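You operate a simulated robot arm through the tools that you are given. There is no shell and no other tool.

Carry out the task below with a simulated robot arm. There is one attempt and no reset: what you move stays moved.

Task
Free the stop that the line screen names, then reset and restart the line.
Fine: reset at the line desk; mode to AUTO before the start; leave it running.

It is judged by the outcome, as a careful person would: the job done as asked, and still so three seconds after it is handed in. It fails if anything else is knocked over, pushed out of place, dropped, spilled or broken.

Robot
A 7-joint arm with a two-finger parallel gripper, fixed in place. Base frame: the origin is at the foot of the arm, x ahead of it, y to its left, z up. Readings come in mm, degrees, newtons and seconds.
Its first joint turns from -166.0 to 166.0 degrees. Payload 4.4 kg.
The tool frame sits at the grasp point between the pads (the TCP): z along the fingers, y along the line on which they close. The tips reach 23 mm beyond it. Largest opening 94 mm; finger width 38, thickness 10; the body of the gripper, 54 by 96 mm, starts 39 mm behind the TCP.
Orientation is told as [roll, pitch, yaw] about the base's x, y, z axes, in that order, counted from this pose: with the fingers straight down and closing along the base's y, the tool's x points along the base's -x, its y along +y and its z along -z.

Tools
- The arm moves only by the tool drive_tool. Its argument "plan" is a list of rows, each an object of numbers (a shift or turn left out is 0, a gripper value left out holds the last): "tx", "ty", "tz": the shift along the tool's x, y, z in mm; "ax", "ay", "az": the turn, a rotation vector about the tool's x, y, z in degrees; "jaw": the finger opening in mm, from 0 to 94. In form: [{"tx": .., "ty": .., "tz": .., "ax": .., "ay": .., "az": .., "jaw": ..}, ...]. A call has 1 to 20 rows; each row is the pose to reach, as a shift and turn from the pose commanded when the call began, along the tool's axes at that moment. Rows are played at 5 a second. More than 50 mm and 8.6 degrees between two rows, or a gripper value outside its range, and nothing of the call is played. Where a pose cannot be reached the arm comes as near as it can. A force on the tool above 40 N (or 10 N above the force at the start of the call, whichever is more), or a blocked arm, ends the call early, and 0.2 s more pass. The fingers move at their own pace (about 72 mm/s each) and stop on an object; they squeeze with about 22 N. The grip force told is the motor's: it shows also when the fingers shut on nothing. Time passes only in rows, and 0.2 s behind the last, so rows that repeat a pose let the fingers close. It gives the time, the measured TCP pose, the force on the tool (base axes), the opening and the grip force at its end, in the units of the frame above (readings bear some noise), with the torque about the TCP (base axes, N m) and any sound that the robot's microphone picked up, and new pictures: "pictures" is both (left out), scene, wrist or none.
- Cameras (640 x 400 px; columns grow to the right, rows downward): "scene" is fixed at [51, -649.2, 1831.8]; the picture's right is [0.35, -0.94, 0.00], its down [-0.66, -0.25, -0.71] and it looks along [0.66, 0.25, -0.71] (base axes); focal length 328 px, centre (320, 200). "wrist" rides on the gripper at [86, 16, -74] in the tool frame; the picture's right is [-0.18, 0.98, 0.00], its down [-0.58, -0.11, -0.81] and it looks along [-0.79, -0.15, 0.59] (tool axes); focal length 243 px, centre (320, 200). There is no depth. A picture from a camera that has moved, and an enlarged one, comes with that camera's place and axes in the base frame and with its lens.
- zoom(camera, box): a new picture of the part [left, top, right, bottom] of that camera's present view, enlarged. No time passes.
- sign_off(): hands the job in; it is judged then, once.

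Places have to be worked out from the pictures, the camera data and where the tool is seen. Open the gripper and draw the arm clear of the work before you hand the job in, unless the task says otherwise.

The tools are called after "Request:" by a JSON object that holds its "name" and its "arguments". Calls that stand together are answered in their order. drive_tool: Moves the arm, as the interface text tells. Its arguments: {"type":"object","properties":{"plan":{"type":"array"},"pictures":{"type":"string","enum":["both","scene","wrist","none"]}},"required":["plan"]} The other tools are called the same way: zoom (camera, box) takes an enlarged picture of a part of a camera's view; sign_off () hands the job in.

At the start:

```text
t: 0.0
eef_pos: [710.8, -112.0, 1404.9]
ee_rot: [0.0, 0.0, -0.1]
contact_force: [0.1, -0.4, -0.3]
ft_torque: [0.03, -0.01, 0.0]
grip_width: 94.0
gripper_force: 0.1
```

scene: 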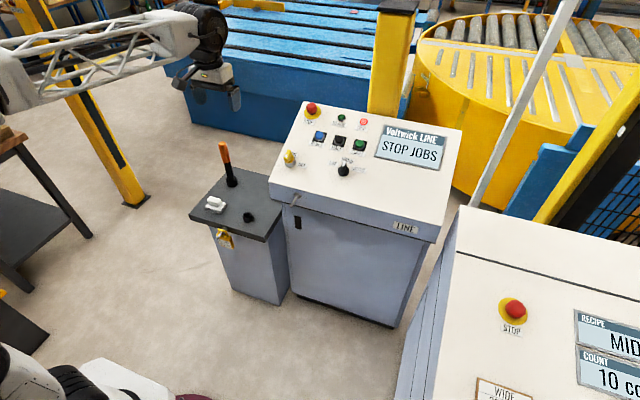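
wrist: 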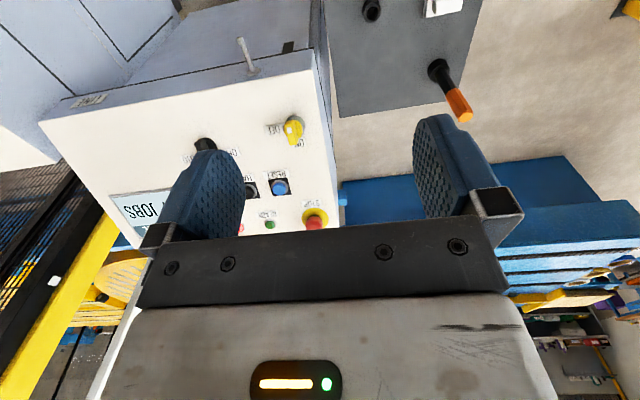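

I'll look closely at the line desk, its screen and the neighbouring panels before moving anything.

Request:
{"name": "zoom", "arguments": {"camera": "scene", "box": [260, 90, 470, 220]}}

Request:
{"name": "zoom", "arguments": {"camera": "scene", "box": [360, 110, 460, 180]}}

Request:
{"name": "zoom", "arguments": {"camera": "scene", "box": [440, 270, 640, 400]}}

Request:
{"name": "zoom", "arguments": {"camera": "scene", "box": [180, 130, 300, 260]}}

Request:
{"name": "zoom", "arguments": {"camera": "wrist", "box": [100, 90, 340, 250]}}

```text
3.05 times, centred on (365, 155) of scene
camera zoom: at [51.0, -649.2, 1831.8], right [0.35, -0.94, 0.0], down [-0.66, -0.25, -0.71], along [0.66, 0.25, -0.71], focal length 1000 px, centre (183, 337)
```

zoom: 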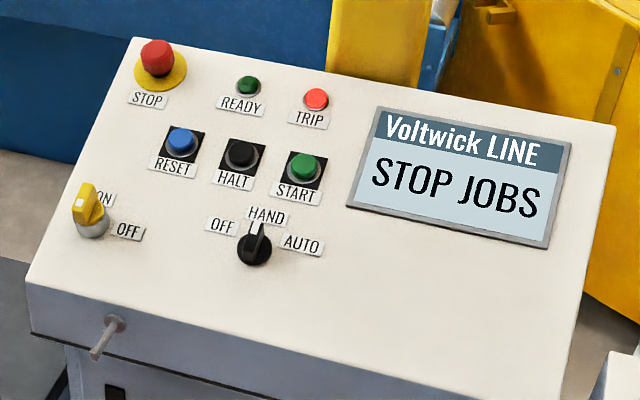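

```text
5.71 times, centred on (410, 145) of scene
camera zoom: at [51.0, -649.2, 1831.8], right [0.35, -0.94, 0.0], down [-0.66, -0.25, -0.71], along [0.66, 0.25, -0.71], focal length 1875 px, centre (-194, 514)
```

zoom: 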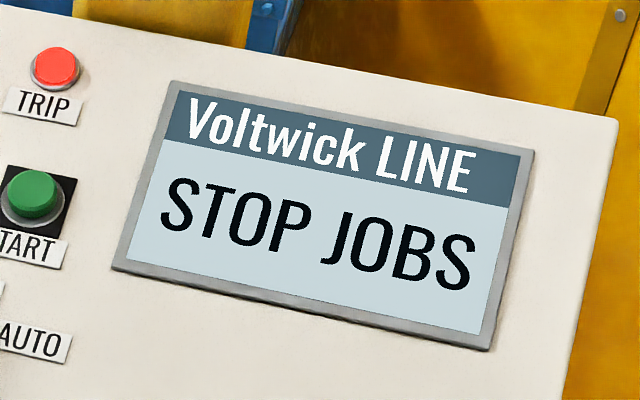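

```text
3.08 times, centred on (540, 335) of scene
camera zoom: at [51.0, -649.2, 1831.8], right [0.35, -0.94, 0.0], down [-0.66, -0.25, -0.71], along [0.66, 0.25, -0.71], focal length 1009 px, centre (-357, -215)
```

zoom: 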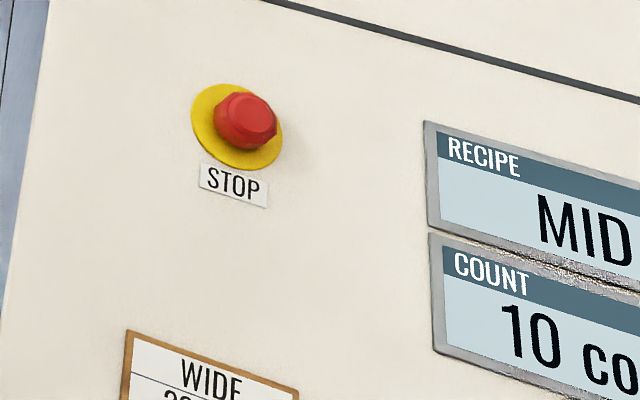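

```text
3.08 times, centred on (240, 195) of scene
camera zoom: at [51.0, -649.2, 1831.8], right [0.35, -0.94, 0.0], down [-0.66, -0.25, -0.71], along [0.66, 0.25, -0.71], focal length 1009 px, centre (566, 215)
```

zoom: 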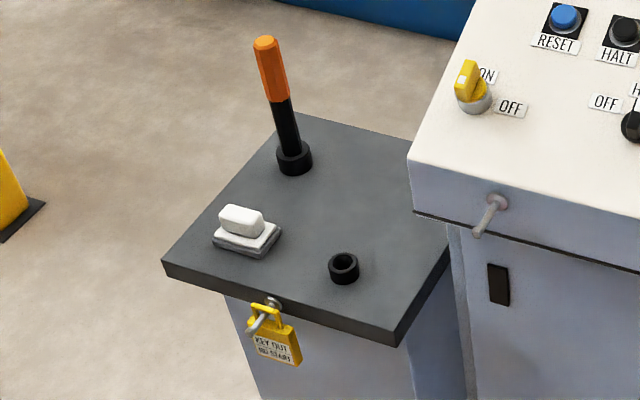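

```text
2.50 times, centred on (220, 170) of wrist
camera zoom: at [623.7, -95.1, 1479.7], right [0.18, 0.98, 0.0], down [0.58, -0.11, 0.81], along [0.79, -0.15, -0.59], focal length 606 px, centre (570, 275)
```

zoom: 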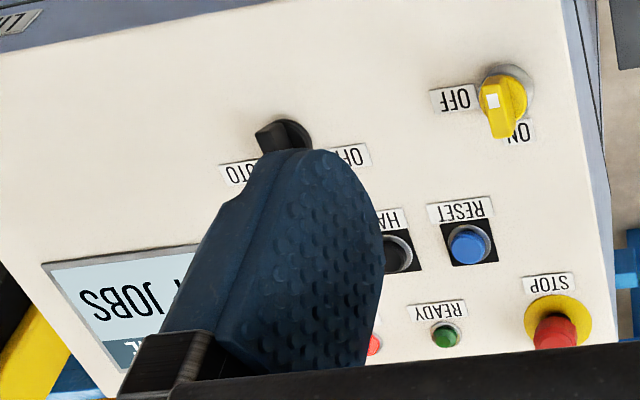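

The line screen reads "STOP JOBS", with TRIP lit. I need to find which desk is labelled JOBS and check the state of the key/selector and the lock tag, so I zoom in further.

Request:
{"name": "zoom", "arguments": {"camera": "scene", "box": [275, 140, 315, 175]}}

Request:
{"name": "zoom", "arguments": {"camera": "scene", "box": [325, 150, 375, 190]}}

Request:
{"name": "zoom", "arguments": {"camera": "scene", "box": [200, 215, 250, 255]}}

Request:
{"name": "zoom", "arguments": {"camera": "scene", "box": [490, 290, 540, 340]}}

Request:
{"name": "zoom", "arguments": {"camera": "scene", "box": [295, 95, 375, 160]}}

Request:
{"name": "zoom", "arguments": {"camera": "scene", "box": [270, 170, 450, 330]}}

Request:
{"name": "zoom", "arguments": {"camera": "scene", "box": [560, 290, 640, 400]}}

Request:
{"name": "zoom", "arguments": {"camera": "scene", "box": [0, 300, 240, 400]}}

```text
11.43 times, centred on (295, 158) of scene
camera zoom: at [51.0, -649.2, 1831.8], right [0.35, -0.94, 0.0], down [-0.66, -0.25, -0.71], along [0.66, 0.25, -0.71], focal length 3749 px, centre (606, 686)
```

zoom: 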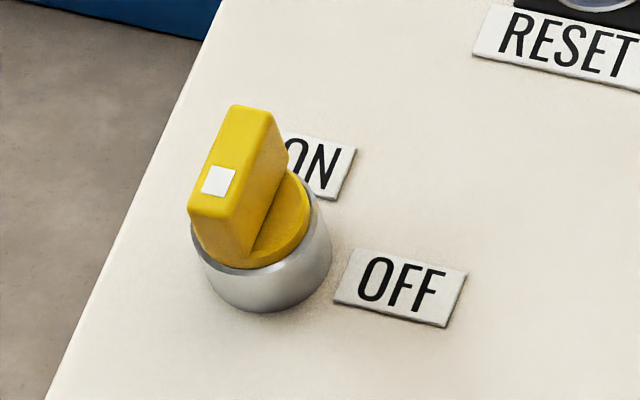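

```text
10.00 times, centred on (350, 170) of scene
camera zoom: at [51.0, -649.2, 1831.8], right [0.35, -0.94, 0.0], down [-0.66, -0.25, -0.71], along [0.66, 0.25, -0.71], focal length 3280 px, centre (20, 500)
```

zoom: 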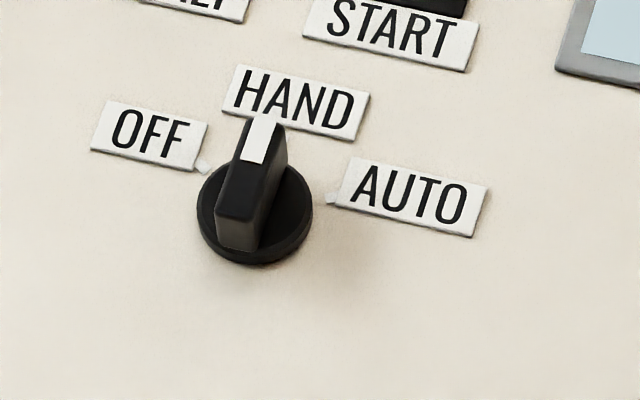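

```text
10.00 times, centred on (225, 235) of scene
camera zoom: at [51.0, -649.2, 1831.8], right [0.35, -0.94, 0.0], down [-0.66, -0.25, -0.71], along [0.66, 0.25, -0.71], focal length 3280 px, centre (1270, -150)
```

zoom: 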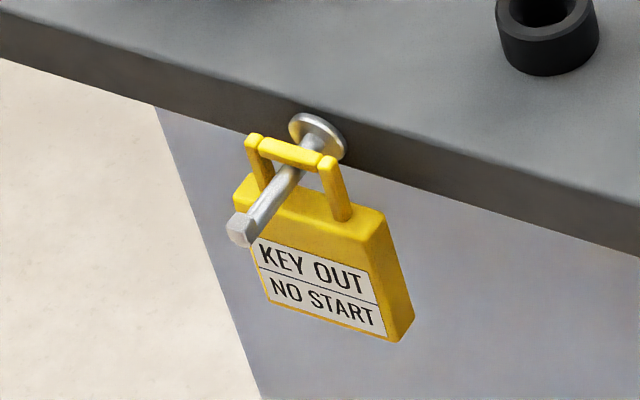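

```text
8.00 times, centred on (515, 315) of scene
camera zoom: at [51.0, -649.2, 1831.8], right [0.35, -0.94, 0.0], down [-0.66, -0.25, -0.71], along [0.66, 0.25, -0.71], focal length 2624 px, centre (-1240, -720)
```

zoom: 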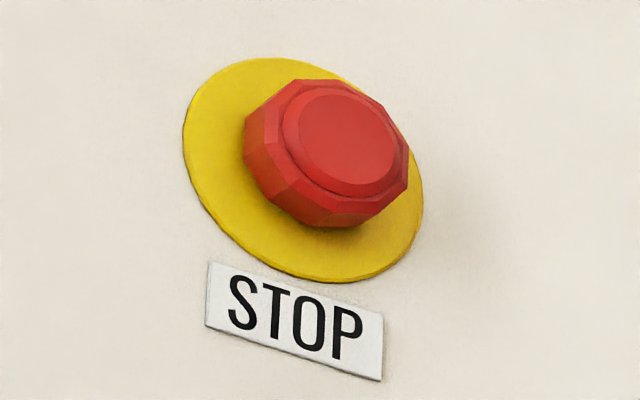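

```text
6.15 times, centred on (335, 128) of scene
camera zoom: at [51.0, -649.2, 1831.8], right [0.35, -0.94, 0.0], down [-0.66, -0.25, -0.71], along [0.66, 0.25, -0.71], focal length 2019 px, centre (228, 646)
```

zoom: 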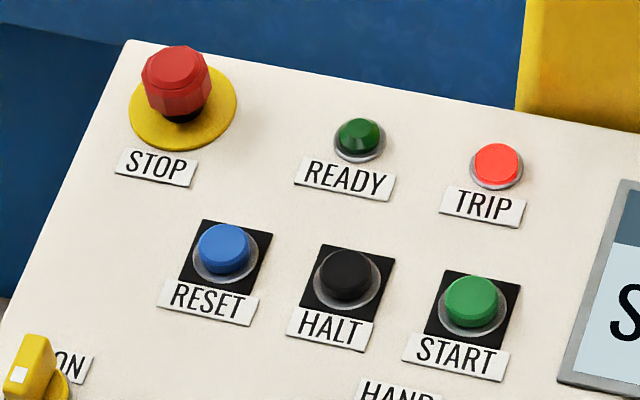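

```text
2.50 times, centred on (360, 250) of scene
camera zoom: at [51.0, -649.2, 1831.8], right [0.35, -0.94, 0.0], down [-0.66, -0.25, -0.71], along [0.66, 0.25, -0.71], focal length 820 px, centre (220, 75)
```

zoom: 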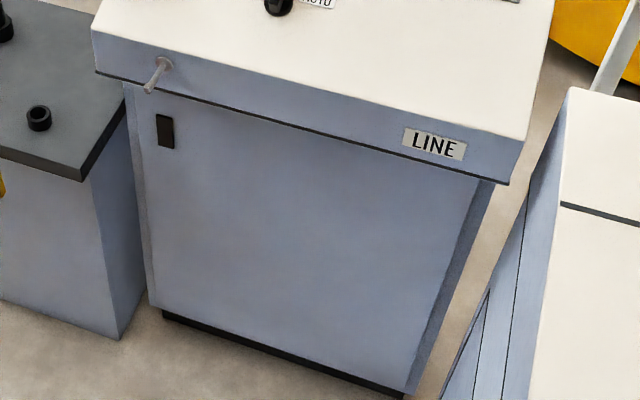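

```text
3.64 times, centred on (600, 345) of scene
camera zoom: at [51.0, -649.2, 1831.8], right [0.35, -0.94, 0.0], down [-0.66, -0.25, -0.71], along [0.66, 0.25, -0.71], focal length 1193 px, centre (-698, -327)
```

zoom: 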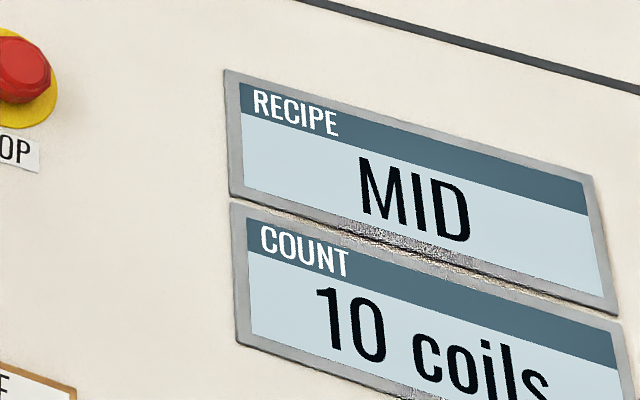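

```text
2.67 times, centred on (120, 350) of scene
camera zoom: at [51.0, -649.2, 1831.8], right [0.35, -0.94, 0.0], down [-0.66, -0.25, -0.71], along [0.66, 0.25, -0.71], focal length 875 px, centre (853, -200)
```

zoom: 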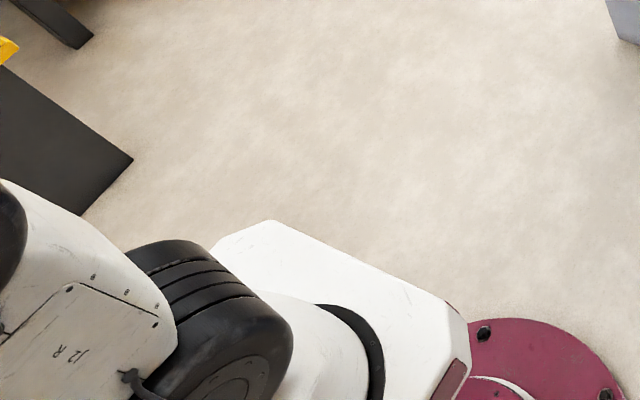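

The LINE desk's own STOP stands out (black neck showing) while the right-hand desk's STOP looks pushed in; mode is at HAND. I'll swing the arm high about the base toward the right-hand desk, so the wrist camera can confirm it's the JOBS desk and let me locate its stop.

Request:
{"name": "drive_tool", "arguments": {"plan": [{"tx": 8.7, "ty": -45.6, "az": 3.7}, {"tx": 20.3, "ty": -90.6, "az": 7.4}, {"tx": 34.8, "ty": -134.7, "az": 11.1}, {"tx": 52.1, "ty": -177.8, "az": 14.8}, {"tx": 72.2, "ty": -219.7, "az": 18.5}, {"tx": 95, "ty": -260.2, "az": 22.2}, {"tx": 120.3, "ty": -299.2, "az": 25.9}, {"tx": 148.1, "ty": -336.5, "az": 29.6}], "pictures": "both"}}

```text
t: 1.8
eef_pos: [562.3, -451.8, 1406.5]
ee_rot: [-0.1, 0.0, -29.8]
contact_force: [0.4, -0.8, -0.7]
ft_torque: [0.03, -0.01, -0.02]
grip_width: 94.1
gripper_force: 0.1
camera wrist: at [495.4, -392.9, 1480.0], right [0.65, 0.76, 0.0], down [0.45, -0.38, 0.81], along [0.62, -0.52, -0.59], focal length 243 px, centre (320, 200)
```

scene: 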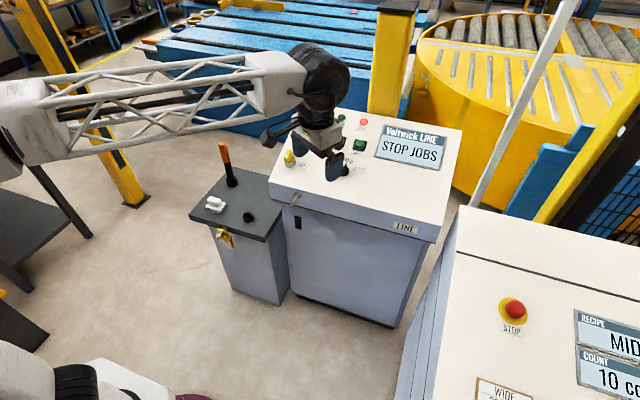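
wrist: 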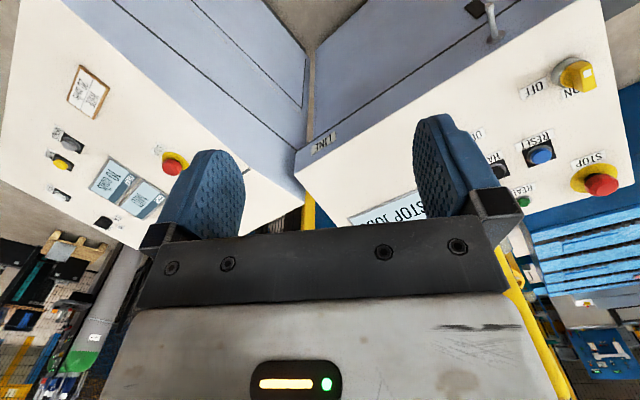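

The second desk is now in the wrist view, with its red stop near the left finger. I zoom in to read its labels and judge the stop.

Request:
{"name": "zoom", "arguments": {"camera": "wrist", "box": [20, 50, 220, 250]}}

Request:
{"name": "zoom", "arguments": {"camera": "wrist", "box": [40, 60, 120, 130]}}

Request:
{"name": "zoom", "arguments": {"camera": "wrist", "box": [470, 40, 640, 220]}}

Request:
{"name": "zoom", "arguments": {"camera": "scene", "box": [400, 200, 640, 400]}}

```text
2.00 times, centred on (120, 150) of wrist
camera zoom: at [495.4, -392.9, 1480.0], right [0.65, 0.76, 0.0], down [0.45, -0.38, 0.81], along [0.62, -0.52, -0.59], focal length 485 px, centre (720, 300)
```

zoom: 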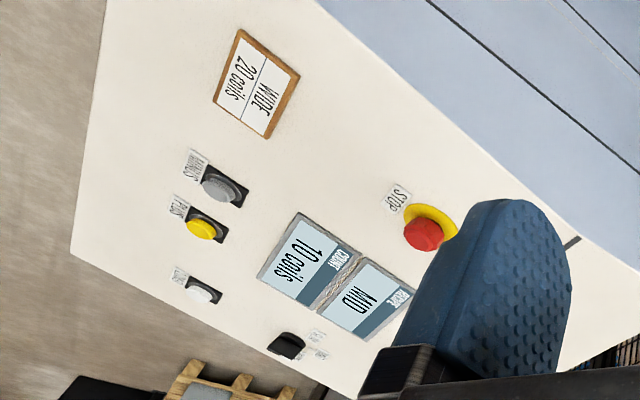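

```text
5.71 times, centred on (80, 95) of wrist
camera zoom: at [495.4, -392.9, 1480.0], right [0.65, 0.76, 0.0], down [0.45, -0.38, 0.81], along [0.62, -0.52, -0.59], focal length 1386 px, centre (1691, 800)
```

zoom: 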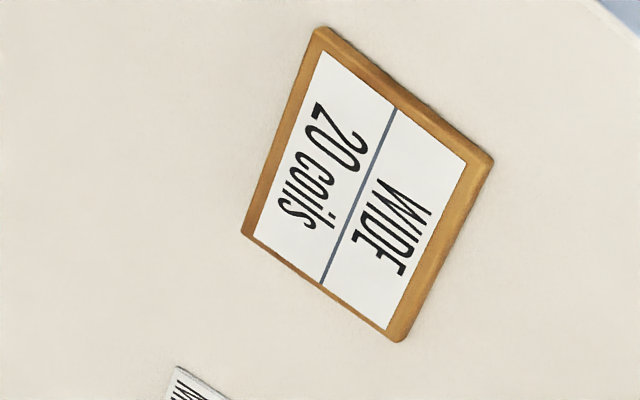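

```text
2.22 times, centred on (555, 130) of wrist
camera zoom: at [495.4, -392.9, 1480.0], right [0.65, 0.76, 0.0], down [0.45, -0.38, 0.81], along [0.62, -0.52, -0.59], focal length 539 px, centre (-202, 356)
```

zoom: 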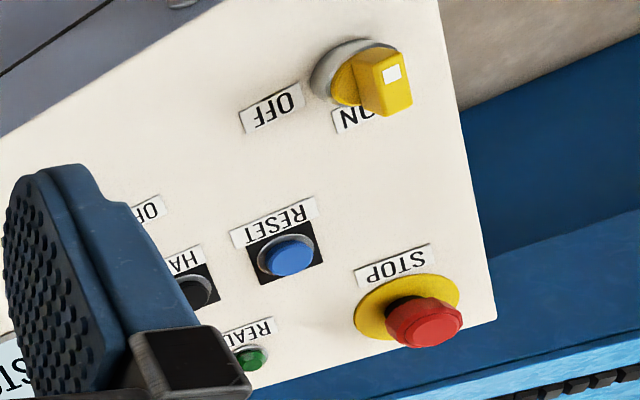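

```text
2.00 times, centred on (520, 300) of scene
camera zoom: at [51.0, -649.2, 1831.8], right [0.35, -0.94, 0.0], down [-0.66, -0.25, -0.71], along [0.66, 0.25, -0.71], focal length 656 px, centre (-80, 0)
```

zoom: 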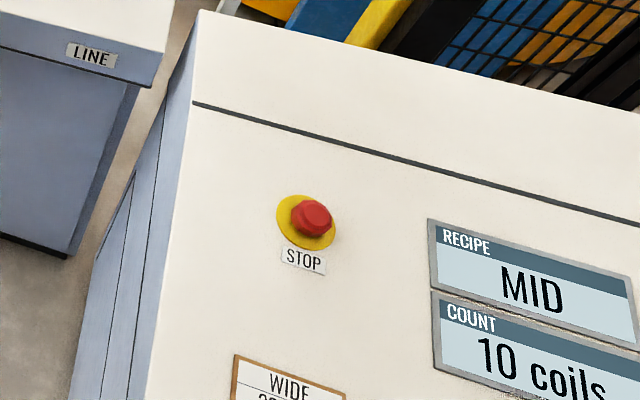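

The right-hand desk (MID/10 coils job screens) has a depressed STOP; triangulating puts it near (597, -981, 1039), on a panel sloping up toward +x by about 20°. I'll move to a hover nearer and take pictures to confirm the desk's name and the button's geometry.

Request:
{"name": "drive_tool", "arguments": {"plan": [{"tx": -17, "ty": -40.4, "tz": 13, "az": 2.5}, {"tx": -34, "ty": -80.7, "tz": 26, "az": 5}, {"tx": -51, "ty": -121, "tz": 40, "az": 7.5}, {"tx": -68, "ty": -161.4, "tz": 53, "az": 10}, {"tx": -85, "ty": -201.8, "tz": 66, "az": 12.5}, {"tx": -102, "ty": -242, "tz": 80, "az": 15}, {"tx": -119, "ty": -282.5, "tz": 93, "az": 17.5}, {"tx": -136.5, "ty": -322.9, "tz": 106, "az": 20}], "pictures": "both"}}

```text
t: 3.6
eef_pos: [520.7, -796.5, 1300.4]
ee_rot: [0.0, -0.1, -49.6]
contact_force: [-0.1, 0.3, 1.1]
ft_torque: [-0.02, 0.01, 0.0]
grip_width: 94.1
gripper_force: 0.1
camera wrist: at [477.1, -719.8, 1374.7], right [0.87, 0.5, 0.0], down [0.29, -0.51, 0.81], along [0.4, -0.7, -0.59], focal length 243 px, centre (320, 200)
```

scene: 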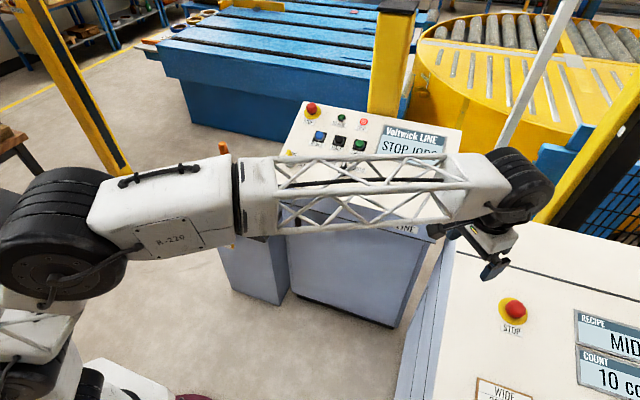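
wrist: 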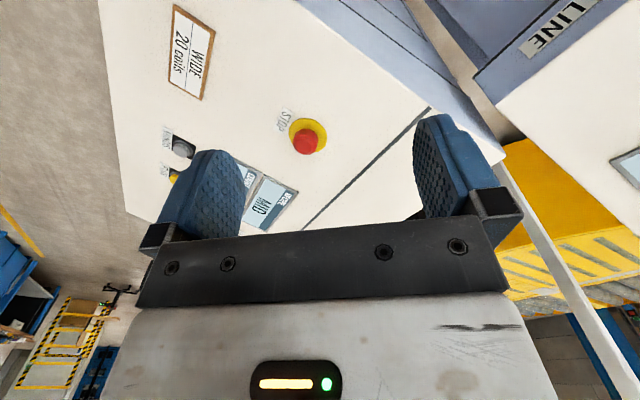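

The pole is well behind the desk, out of my way. I zoom on the STOP and panel from the wrist camera.

Request:
{"name": "zoom", "arguments": {"camera": "wrist", "box": [250, 90, 360, 170]}}

Request:
{"name": "zoom", "arguments": {"camera": "wrist", "box": [100, 0, 440, 240]}}

Request:
{"name": "zoom", "arguments": {"camera": "scene", "box": [440, 130, 640, 350]}}

```text
5.00 times, centred on (305, 130) of wrist
camera zoom: at [477.1, -719.8, 1374.7], right [0.87, 0.5, 0.0], down [0.29, -0.51, 0.81], along [0.4, -0.7, -0.59], focal length 1213 px, centre (395, 550)
```

zoom: 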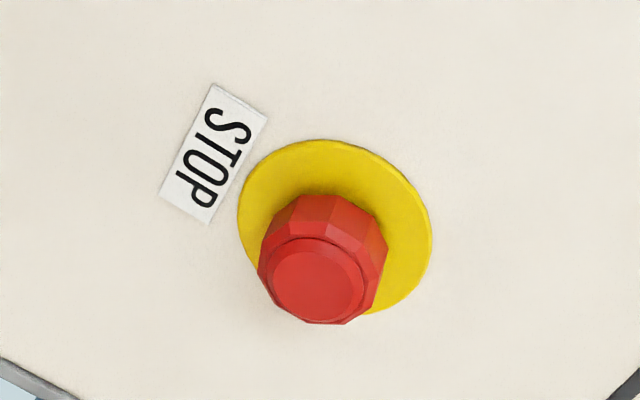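

```text
1.67 times, centred on (270, 120) of wrist
camera zoom: at [477.1, -719.8, 1374.7], right [0.87, 0.5, 0.0], down [0.29, -0.51, 0.81], along [0.4, -0.7, -0.59], focal length 404 px, centre (403, 333)
```

zoom: 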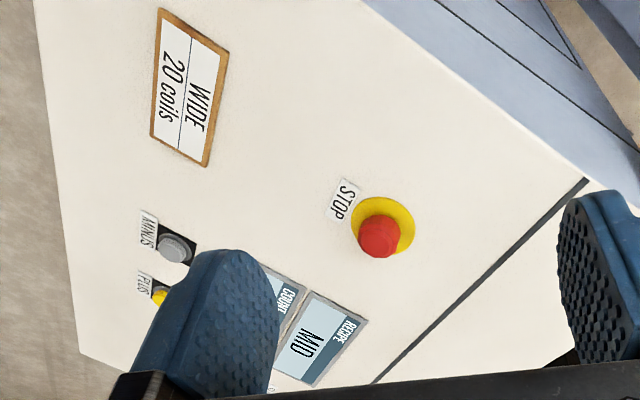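

```text
1.82 times, centred on (540, 240) of scene
camera zoom: at [51.0, -649.2, 1831.8], right [0.35, -0.94, 0.0], down [-0.66, -0.25, -0.71], along [0.66, 0.25, -0.71], focal length 596 px, centre (-80, 127)
```

zoom: 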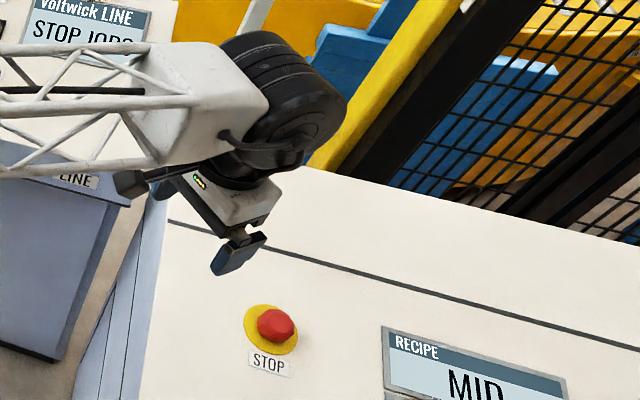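

From both cameras the mushroom's top centre is at about (594, -980, 1051), its yellow disc at (602, -982, 1016), head ~45 mm wide, panel tilt ~11°. I move to a hover 110 mm out along the panel normal, tilting the tool to match.

Request:
{"name": "drive_tool", "arguments": {"plan": [{"tx": -30, "ty": -12.3, "tz": 29.3, "ax": -1.4, "ay": -1.19}, {"tx": -60, "ty": -24.7, "tz": 58.6, "ax": -2.8, "ay": -2.38}, {"tx": -90, "ty": -37, "tz": 88, "ax": -4.19, "ay": -3.57}, {"tx": -120, "ty": -49.3, "tz": 117.3, "ax": -5.59, "ay": -4.75}, {"tx": -150, "ty": -61.7, "tz": 146.6, "ax": -6.98, "ay": -5.94}, {"tx": -180, "ty": -74, "tz": 175.9, "ax": -8.38, "ay": -7.13}, {"tx": -180, "ty": -74, "tz": 175.9, "ax": -8.38, "ay": -7.13}], "pictures": "both"}}

```text
t: 5.2
eef_pos: [582.4, -981.4, 1125.2]
ee_rot: [8.5, -7.1, -50.2]
contact_force: [0.1, -0.6, 0.0]
ft_torque: [-0.02, -0.01, -0.01]
grip_width: 94.1
gripper_force: 0.0
camera wrist: at [525.1, -904.8, 1187.9], right [0.85, 0.5, 0.17], down [0.13, -0.51, 0.85], along [0.51, -0.7, -0.5], focal length 243 px, centre (320, 200)
```

scene: 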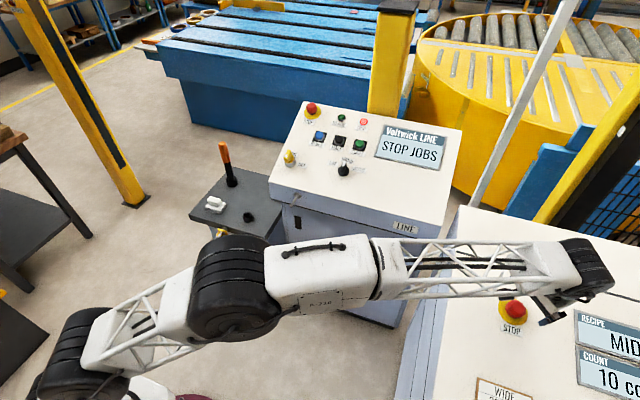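
wrist: 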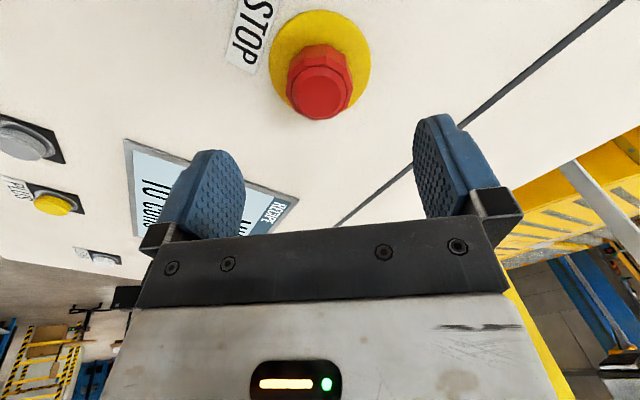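

Reach is fine. I zoom the wrist view to refine the button's centre and axis before descending.

Request:
{"name": "zoom", "arguments": {"camera": "wrist", "box": [240, 0, 400, 130]}}

Request:
{"name": "zoom", "arguments": {"camera": "scene", "box": [480, 230, 620, 350]}}

```text
3.08 times, centred on (320, 65) of wrist
camera zoom: at [525.1, -904.8, 1187.9], right [0.85, 0.5, 0.17], down [0.13, -0.51, 0.85], along [0.51, -0.7, -0.5], focal length 746 px, centre (320, 615)
```

zoom: 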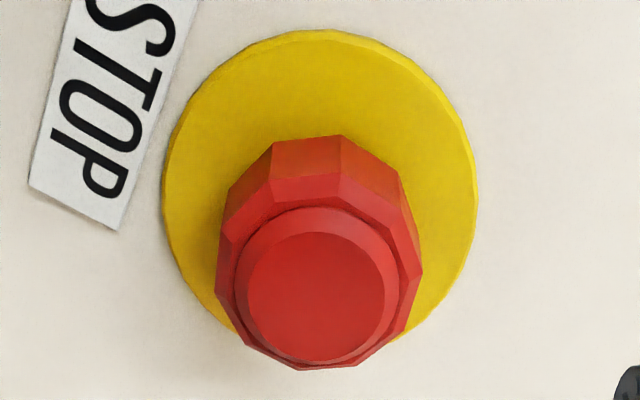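

```text
3.33 times, centred on (550, 290) of scene
camera zoom: at [51.0, -649.2, 1831.8], right [0.35, -0.94, 0.0], down [-0.66, -0.25, -0.71], along [0.66, 0.25, -0.71], focal length 1094 px, centre (-447, -100)
```

zoom: 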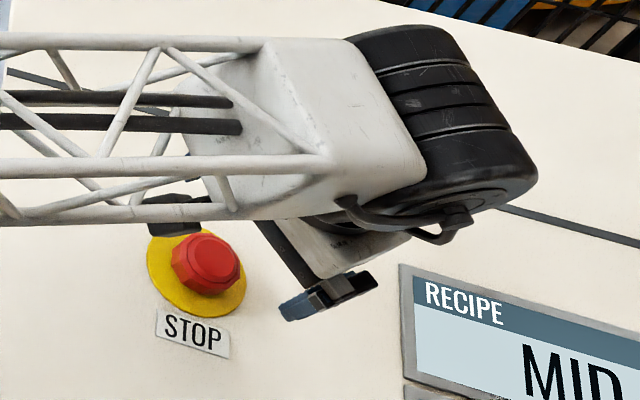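

Top centre agrees within ~2 mm at (595.5, -981, 1051). I descend 80 mm along the tool axis so the open fingers straddle the head, with tips staying just above the disc.

Request:
{"name": "drive_tool", "arguments": {"plan": [{"tx": 0.5, "ty": -0.3, "tz": 27}, {"tx": 0.9, "ty": -0.6, "tz": 54}, {"tx": 1.2, "ty": -0.8, "tz": 80}, {"tx": 1.2, "ty": -0.8, "tz": 80}], "pictures": "both"}}

```text
t: 6.2
eef_pos: [594.3, -984.0, 1047.6]
ee_rot: [8.4, -7.2, -50.1]
contact_force: [-10.1, 7.4, 14.7]
ft_torque: [0.41, -0.7, 0.59]
grip_width: 93.8
gripper_force: 0.0
camera wrist: at [538.3, -904.5, 1111.7], right [0.85, 0.5, 0.17], down [0.13, -0.51, 0.85], along [0.51, -0.7, -0.5], focal length 243 px, centre (320, 200)
```

scene: 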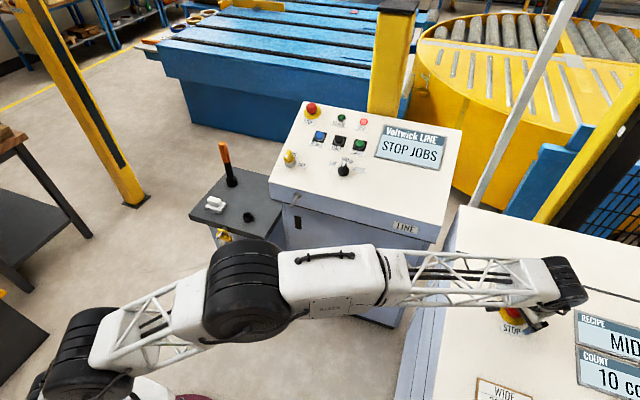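
wrist: 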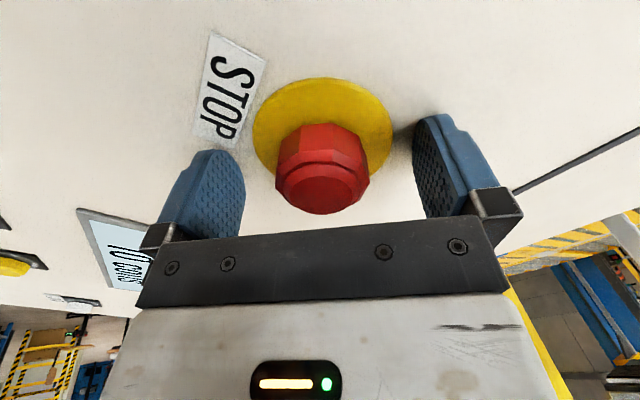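

The tool met contact (about 19 N) about where the fingertips should clear the panel, so a fingertip is likely touching. I zoom in to see which one.

Request:
{"name": "zoom", "arguments": {"camera": "wrist", "box": [150, 60, 530, 260]}}

Request:
{"name": "zoom", "arguments": {"camera": "scene", "box": [480, 240, 620, 350]}}

```text
1.68 times, centred on (340, 160) of wrist
camera zoom: at [538.3, -904.5, 1111.7], right [0.85, 0.5, 0.17], down [0.13, -0.51, 0.85], along [0.51, -0.7, -0.5], focal length 409 px, centre (286, 267)
```

zoom: 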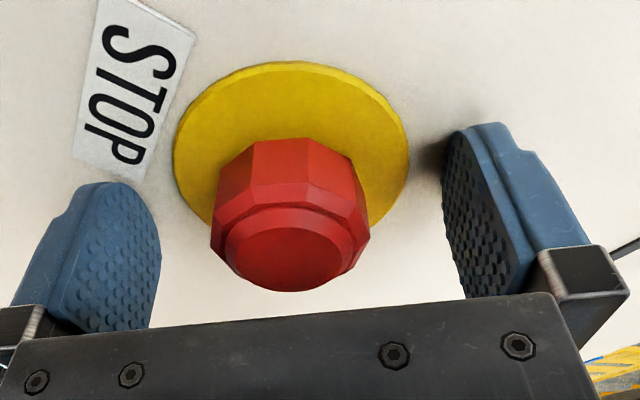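

```text
3.64 times, centred on (550, 295) of scene
camera zoom: at [51.0, -649.2, 1831.8], right [0.35, -0.94, 0.0], down [-0.66, -0.25, -0.71], along [0.66, 0.25, -0.71], focal length 1193 px, centre (-516, -146)
```

zoom: 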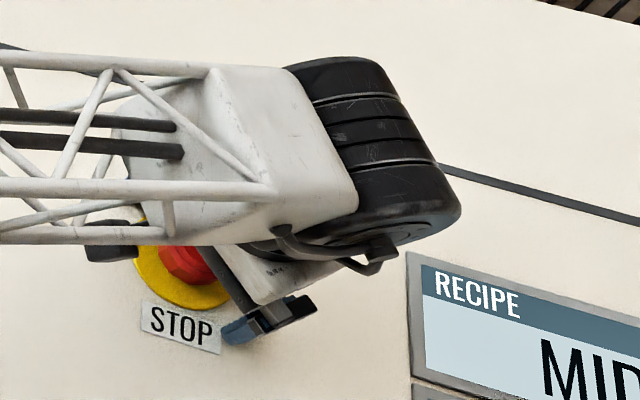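

Refining with both wrist views, the panel and button sit about 6 mm higher than first estimated, so the outer fingertip brushed the panel; the head is centred within ~2 mm. I back off 9 mm along the tool and then close on the head.

Request:
{"name": "drive_tool", "arguments": {"plan": [{"tx": 0, "ty": -0.5, "tz": -5, "jaw": 94}, {"tx": 0, "ty": -0.9, "tz": -9, "jaw": 94}, {"tx": 0, "ty": -0.9, "tz": -9, "jaw": 94}], "pictures": "wrist"}}

```text
t: 7.0
eef_pos: [592.8, -983.1, 1052.7]
ee_rot: [8.4, -7.1, -50.1]
contact_force: [0.7, -0.5, 0.4]
ft_torque: [0.01, 0.03, 0.0]
grip_width: 94.1
gripper_force: 0.1
camera wrist: at [535.9, -905.3, 1118.2], right [0.85, 0.5, 0.17], down [0.13, -0.51, 0.85], along [0.51, -0.7, -0.5], focal length 243 px, centre (320, 200)
```

wrist: 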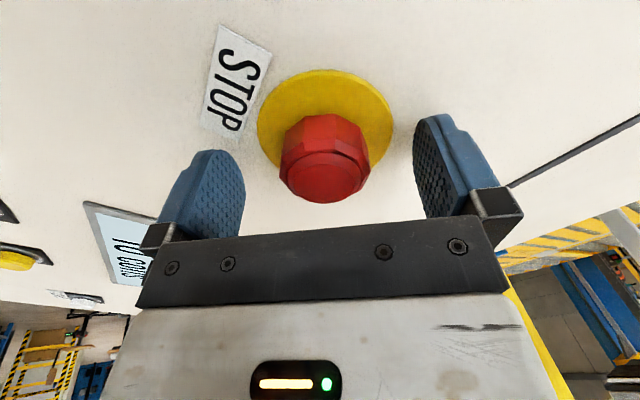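

No contact now, and the head sits centred between the fingers. I close the gripper on it, nudging 2 mm toward centre.

Request:
{"name": "drive_tool", "arguments": {"plan": [{"ty": 2, "jaw": 94}, {"ty": 2, "jaw": 60}, {"ty": 2, "jaw": 36}, {"ty": 2, "jaw": 36}, {"ty": 2, "jaw": 36}], "pictures": "wrist"}}

```text
t: 8.2
eef_pos: [594.6, -980.2, 1054.4]
ee_rot: [8.4, -7.1, -50.1]
contact_force: [4.0, 6.5, -0.1]
ft_torque: [0.37, -0.25, 0.01]
grip_width: 42.1
gripper_force: 45.0
camera wrist: at [537.7, -903.6, 1118.6], right [0.85, 0.5, 0.17], down [0.13, -0.51, 0.85], along [0.51, -0.7, -0.5], focal length 243 px, centre (320, 200)
```

wrist: 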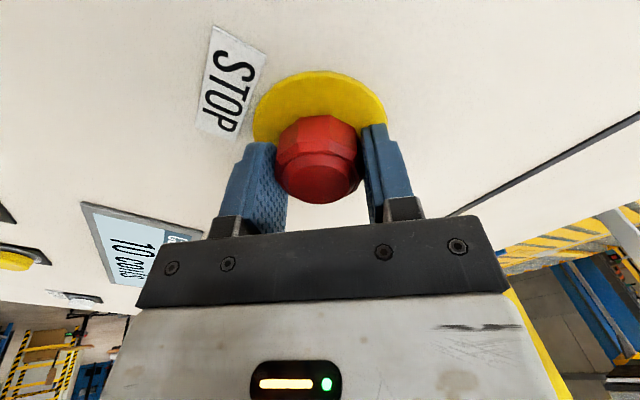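

The head is firmly gripped (42 mm, 45 N). I twist clockwise as seen from the operator (positive about the tool axis) in small steps and watch torque and any click.

Request:
{"name": "drive_tool", "arguments": {"plan": [{"ty": 1, "az": 5}, {"ty": 1, "az": 10}, {"ty": 1, "az": 15}, {"ty": 1, "az": 20}, {"ty": 1, "az": 25}, {"ty": 1, "az": 30}, {"ty": 1, "az": 30}], "pictures": "both"}}

```text
t: 9.7
eef_pos: [592.4, -981.7, 1057.6]
ee_rot: [10.9, -2.2, -79.9]
contact_force: [-13.4, 7.0, 8.2]
ft_torque: [0.31, -0.41, 0.08]
grip_width: 41.4
gripper_force: 45.1
stopped in row 7: the force on the tool passed its limit at 41 N (the readings are from after the stop); the commanded pose is now the measured one
camera wrist: at [579.4, -892.2, 1130.6], right [0.98, -0.01, 0.19], down [-0.16, -0.59, 0.79], along [0.11, -0.81, -0.58], focal length 243 px, centre (320, 200)
```

scene: 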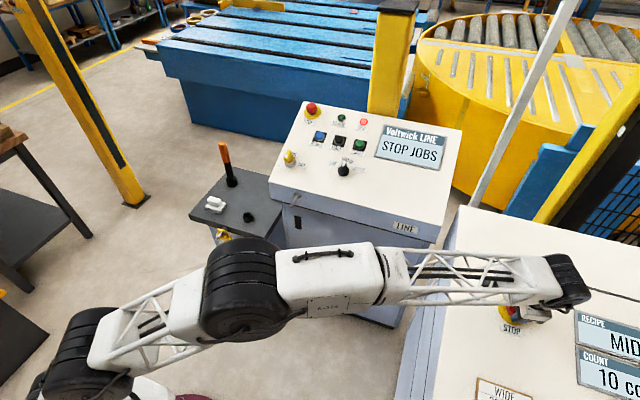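
wrist: 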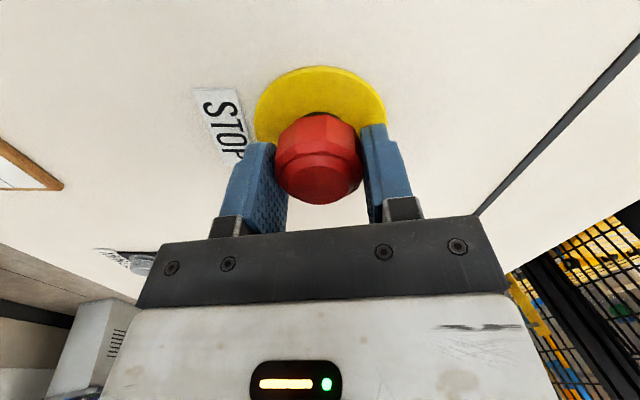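

The twist reached ~30° and the force peaked at 41 N, with the tool lifted 3 mm. I zoom on the head and the screen to see whether the stop popped out.

Request:
{"name": "zoom", "arguments": {"camera": "wrist", "box": [220, 50, 420, 220]}}

Request:
{"name": "zoom", "arguments": {"camera": "scene", "box": [290, 90, 460, 190]}}

Request:
{"name": "zoom", "arguments": {"camera": "scene", "box": [480, 250, 600, 350]}}

```text
2.35 times, centred on (320, 135) of wrist
camera zoom: at [579.4, -892.2, 1130.6], right [0.98, -0.01, 0.19], down [-0.16, -0.59, 0.79], along [0.11, -0.81, -0.58], focal length 571 px, centre (320, 353)
```

zoom: 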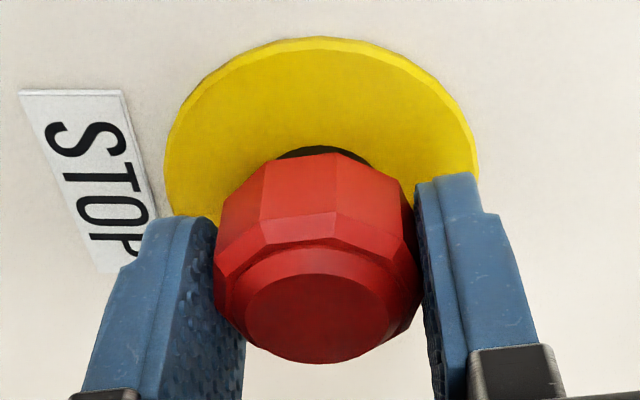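

```text
3.76 times, centred on (375, 140) of scene
camera zoom: at [51.0, -649.2, 1831.8], right [0.35, -0.94, 0.0], down [-0.66, -0.25, -0.71], along [0.66, 0.25, -0.71], focal length 1235 px, centre (113, 426)
```

zoom: 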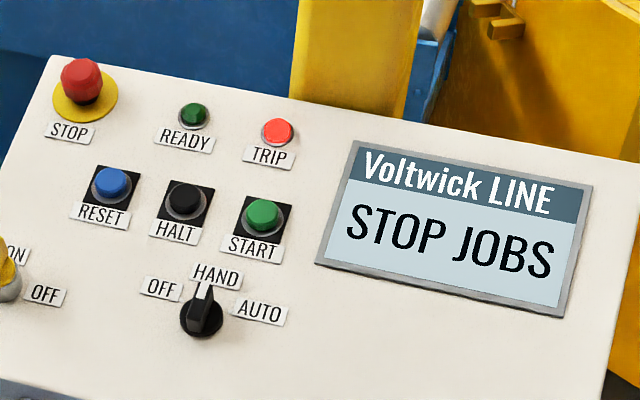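

```text
4.00 times, centred on (540, 300) of scene
camera zoom: at [51.0, -649.2, 1831.8], right [0.35, -0.94, 0.0], down [-0.66, -0.25, -0.71], along [0.66, 0.25, -0.71], focal length 1312 px, centre (-560, -200)
```

zoom: 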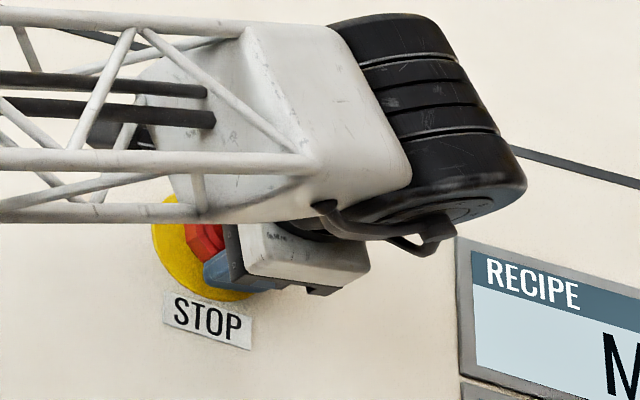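

A black neck now shows beneath the head, so the stop appears to have sprung out. I open the fingers, back off along the tool axis and check that it stays out.

Request:
{"name": "drive_tool", "arguments": {"plan": [{"jaw": 94}, {"jaw": 94}, {"jaw": 94}, {"tz": -30, "jaw": 94}, {"tz": -65, "jaw": 94}, {"tz": -100, "jaw": 94}], "pictures": "both"}}

```text
t: 11.1
eef_pos: [575.8, -981.0, 1154.1]
ee_rot: [10.8, -2.1, -79.9]
contact_force: [0.3, 0.8, -0.5]
ft_torque: [0.01, -0.02, 0.01]
grip_width: 94.0
gripper_force: 0.1
camera wrist: at [562.6, -892.0, 1226.6], right [0.98, 0.0, 0.19], down [-0.16, -0.59, 0.79], along [0.11, -0.81, -0.58], focal length 243 px, centre (320, 200)
```

scene: 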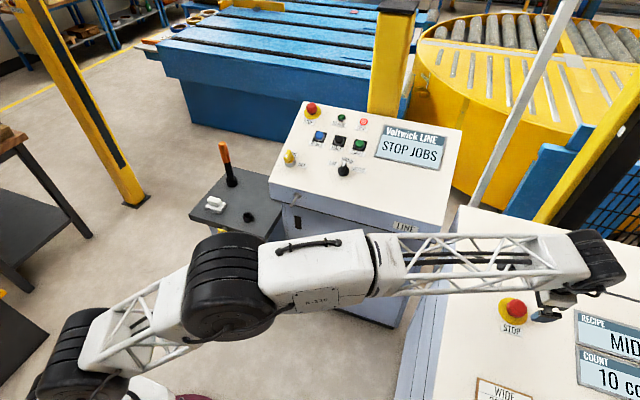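
wrist: 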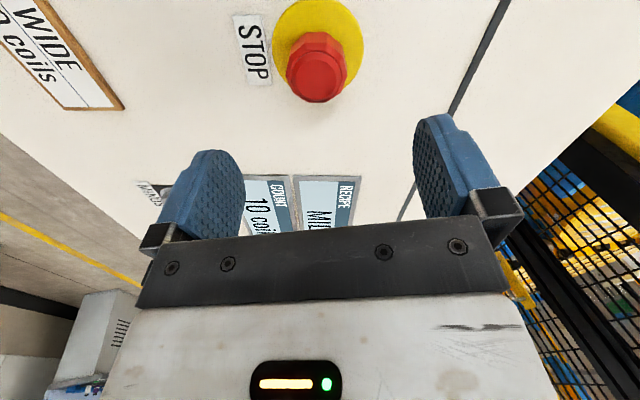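

Request:
{"name": "zoom", "arguments": {"camera": "wrist", "box": [230, 0, 400, 120]}}

Request:
{"name": "zoom", "arguments": {"camera": "scene", "box": [480, 280, 560, 350]}}

Request:
{"name": "zoom", "arguments": {"camera": "scene", "box": [290, 90, 460, 190]}}

```text
3.33 times, centred on (315, 60) of wrist
camera zoom: at [562.6, -892.0, 1226.6], right [0.98, 0.0, 0.19], down [-0.16, -0.59, 0.79], along [0.11, -0.81, -0.58], focal length 809 px, centre (337, 667)
```

zoom: 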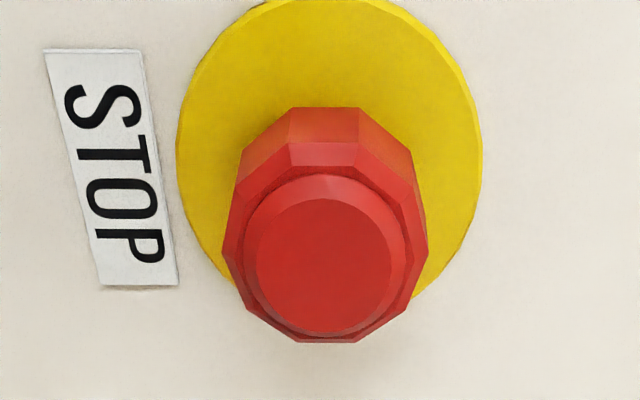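

```text
5.71 times, centred on (520, 315) of scene
camera zoom: at [51.0, -649.2, 1831.8], right [0.35, -0.94, 0.0], down [-0.66, -0.25, -0.71], along [0.66, 0.25, -0.71], focal length 1875 px, centre (-823, -457)
```

zoom: 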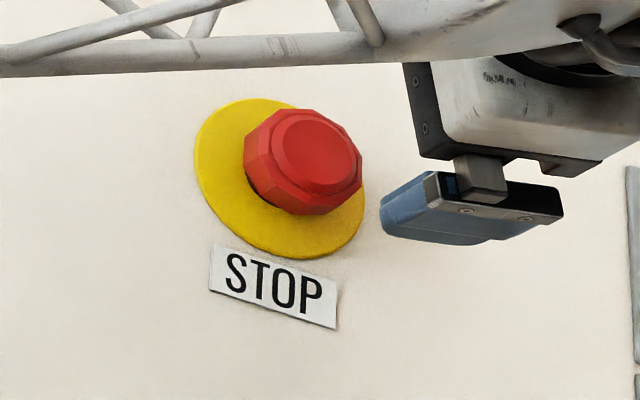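

```text
3.76 times, centred on (375, 140) of scene
camera zoom: at [51.0, -649.2, 1831.8], right [0.35, -0.94, 0.0], down [-0.66, -0.25, -0.71], along [0.66, 0.25, -0.71], focal length 1235 px, centre (113, 426)
```

zoom: 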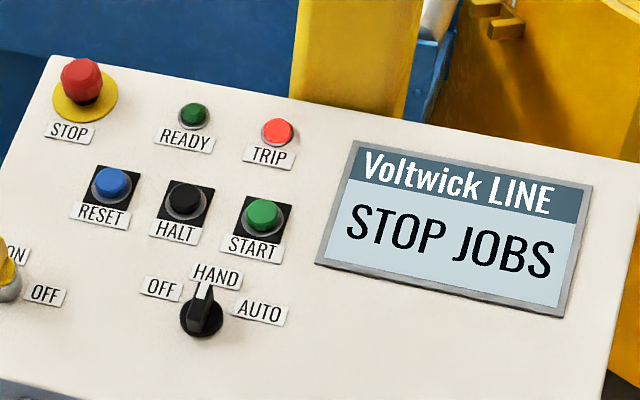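

From the scene camera the head now stands about 43 mm above its disc (35 mm before), similar to the released LINE stop. To be certain, I take a lower-angle wrist look at the neck from a clear position just short of the button.

Request:
{"name": "drive_tool", "arguments": {"plan": [{"tx": 23, "ty": 4, "tz": 20}, {"tx": 46, "ty": 8, "tz": 45}, {"tx": 50, "ty": 8, "tz": 60}, {"tx": 50, "ty": 8, "tz": 60}], "pictures": "wrist"}}

Request:
{"name": "zoom", "arguments": {"camera": "wrist", "box": [220, 50, 420, 220]}}

```text
t: 12.1
eef_pos: [585.5, -931.9, 1094.5]
ee_rot: [10.9, -2.1, -79.9]
contact_force: [-0.1, -0.3, -0.8]
ft_torque: [0.0, 0.0, 0.03]
grip_width: 93.9
gripper_force: 0.0
camera wrist: at [572.1, -841.6, 1167.4], right [0.98, 0.0, 0.19], down [-0.16, -0.59, 0.79], along [0.11, -0.81, -0.58], focal length 243 px, centre (320, 200)
```

wrist: 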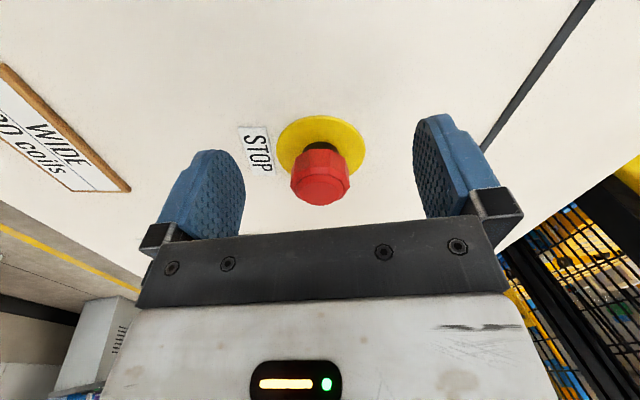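

```text
2.35 times, centred on (320, 135) of wrist
camera zoom: at [572.1, -841.6, 1167.4], right [0.98, 0.0, 0.19], down [-0.16, -0.59, 0.79], along [0.11, -0.81, -0.58], focal length 571 px, centre (320, 353)
```

zoom: 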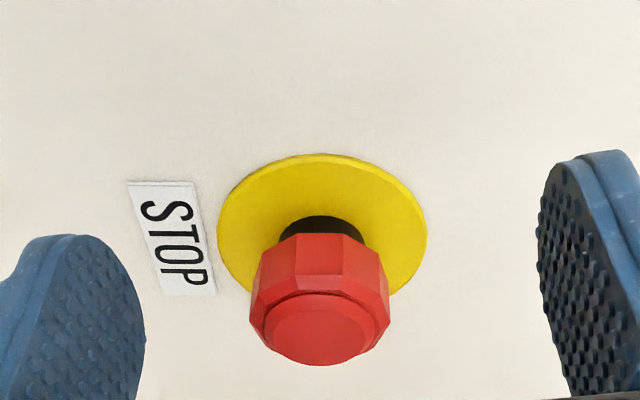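

The black neck is clearly exposed, so the JOBS stop is released. Now I lift away and swing back to a high hover in front of the LINE desk, bringing the tool yaw back to 0 while keeping the forward tilt.

Request:
{"name": "drive_tool", "arguments": {"plan": [{"tx": 16.7, "ty": 4.7, "tz": -35.4, "az": -4.4}, {"tx": 33.5, "ty": 9.5, "tz": -70.9, "az": -8.9}, {"tx": 50.2, "ty": 14.2, "tz": -106.3, "az": -13.3}, {"tx": 75.8, "ty": 22.1, "tz": -139.6, "az": -17.8}, {"tx": 101.5, "ty": 29.9, "tz": -172.9, "az": -22.2}, {"tx": 127.1, "ty": 37.8, "tz": -206.2, "az": -26.7}, {"tx": 160.5, "ty": 68, "tz": -201.6, "az": -31.1}, {"tx": 193.9, "ty": 98.3, "tz": -197, "az": -35.6}, {"tx": 227.3, "ty": 128.6, "tz": -192.4, "az": -40}, {"tx": 260.8, "ty": 158.8, "tz": -187.9, "az": -44.4}, {"tx": 294.2, "ty": 189.1, "tz": -183.3, "az": -48.9}, {"tx": 327.6, "ty": 219.3, "tz": -178.7, "az": -53.3}, {"tx": 361, "ty": 249.5, "tz": -174.1, "az": -57.8}, {"tx": 394.5, "ty": 279.8, "tz": -169.5, "az": -62.2}, {"tx": 427.9, "ty": 310, "tz": -164.9, "az": -66.7}, {"tx": 461.3, "ty": 340.2, "tz": -160.3, "az": -71.1}, {"tx": 494.8, "ty": 370.5, "tz": -155.7, "az": -75.6}, {"tx": 528.2, "ty": 400.7, "tz": -151.1, "az": -80}], "pictures": "both"}}

```text
t: 15.9
eef_pos: [851.7, -338.4, 1300.1]
ee_rot: [-0.2, -11.1, 0.4]
contact_force: [0.6, 0.9, 0.7]
ft_torque: [-0.03, 0.02, -0.02]
grip_width: 94.1
gripper_force: 0.0
camera wrist: at [752.0, -320.8, 1355.7], right [0.17, 0.98, 0.03], down [0.42, -0.1, 0.9], along [0.89, -0.14, -0.43], focal length 243 px, centre (320, 200)
```

scene: 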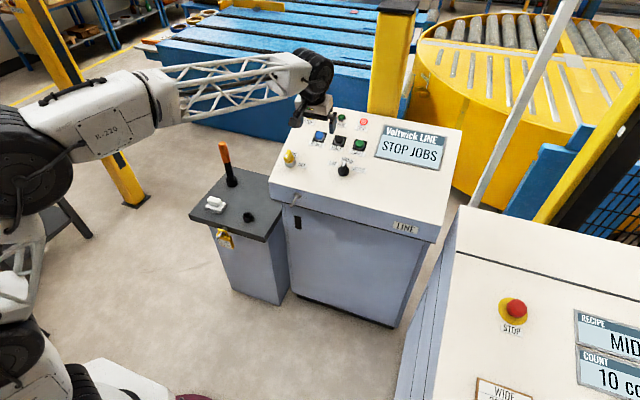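
wrist: 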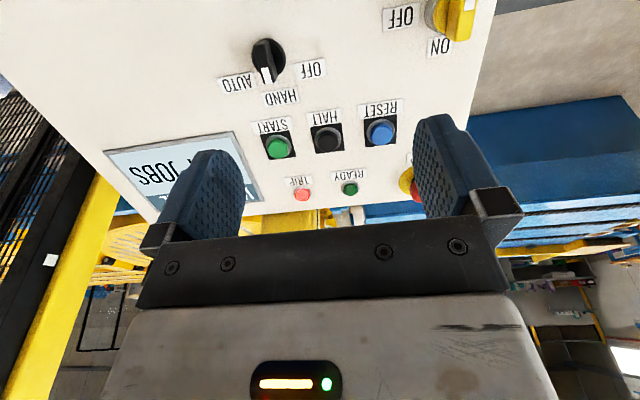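

The LINE panel is well in view. I zoom in on the knob, the buttons and the key from both cameras to place them accurately.

Request:
{"name": "zoom", "arguments": {"camera": "wrist", "box": [200, 20, 420, 160]}}

Request:
{"name": "zoom", "arguments": {"camera": "wrist", "box": [380, 0, 500, 75]}}

Request:
{"name": "zoom", "arguments": {"camera": "scene", "box": [275, 95, 385, 185]}}

```text
2.86 times, centred on (310, 90) of wrist
camera zoom: at [752.0, -320.8, 1355.7], right [0.17, 0.98, 0.03], down [0.42, -0.1, 0.9], along [0.89, -0.14, -0.43], focal length 693 px, centre (349, 514)
```

zoom: 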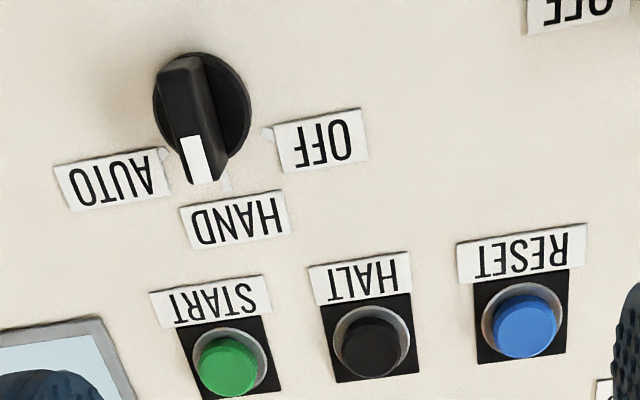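

```text
5.33 times, centred on (440, 38) of wrist
camera zoom: at [752.0, -320.8, 1355.7], right [0.17, 0.98, 0.03], down [0.42, -0.1, 0.9], along [0.89, -0.14, -0.43], focal length 1294 px, centre (-320, 1067)
```

zoom: 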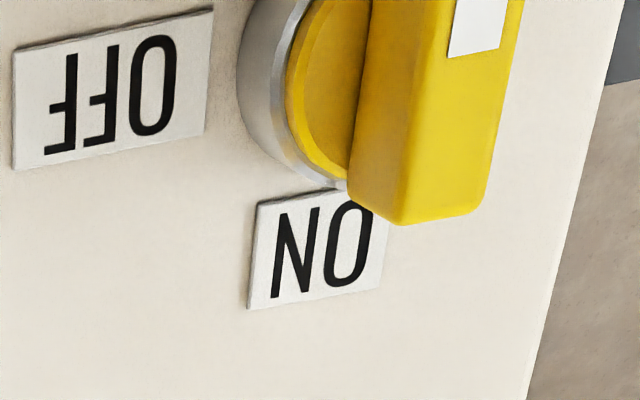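

```text
4.44 times, centred on (330, 140) of scene
camera zoom: at [51.0, -649.2, 1831.8], right [0.35, -0.94, 0.0], down [-0.66, -0.25, -0.71], along [0.66, 0.25, -0.71], focal length 1458 px, centre (276, 467)
```

zoom: 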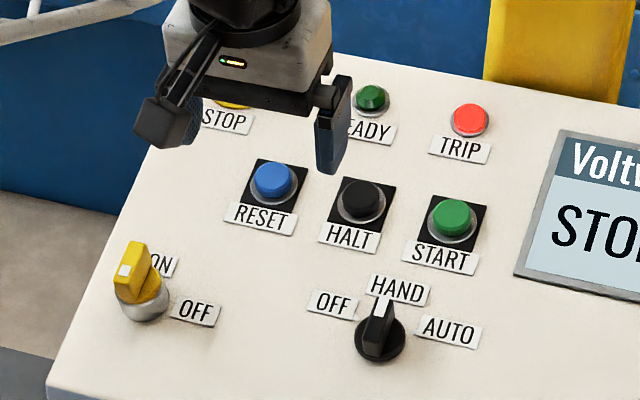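

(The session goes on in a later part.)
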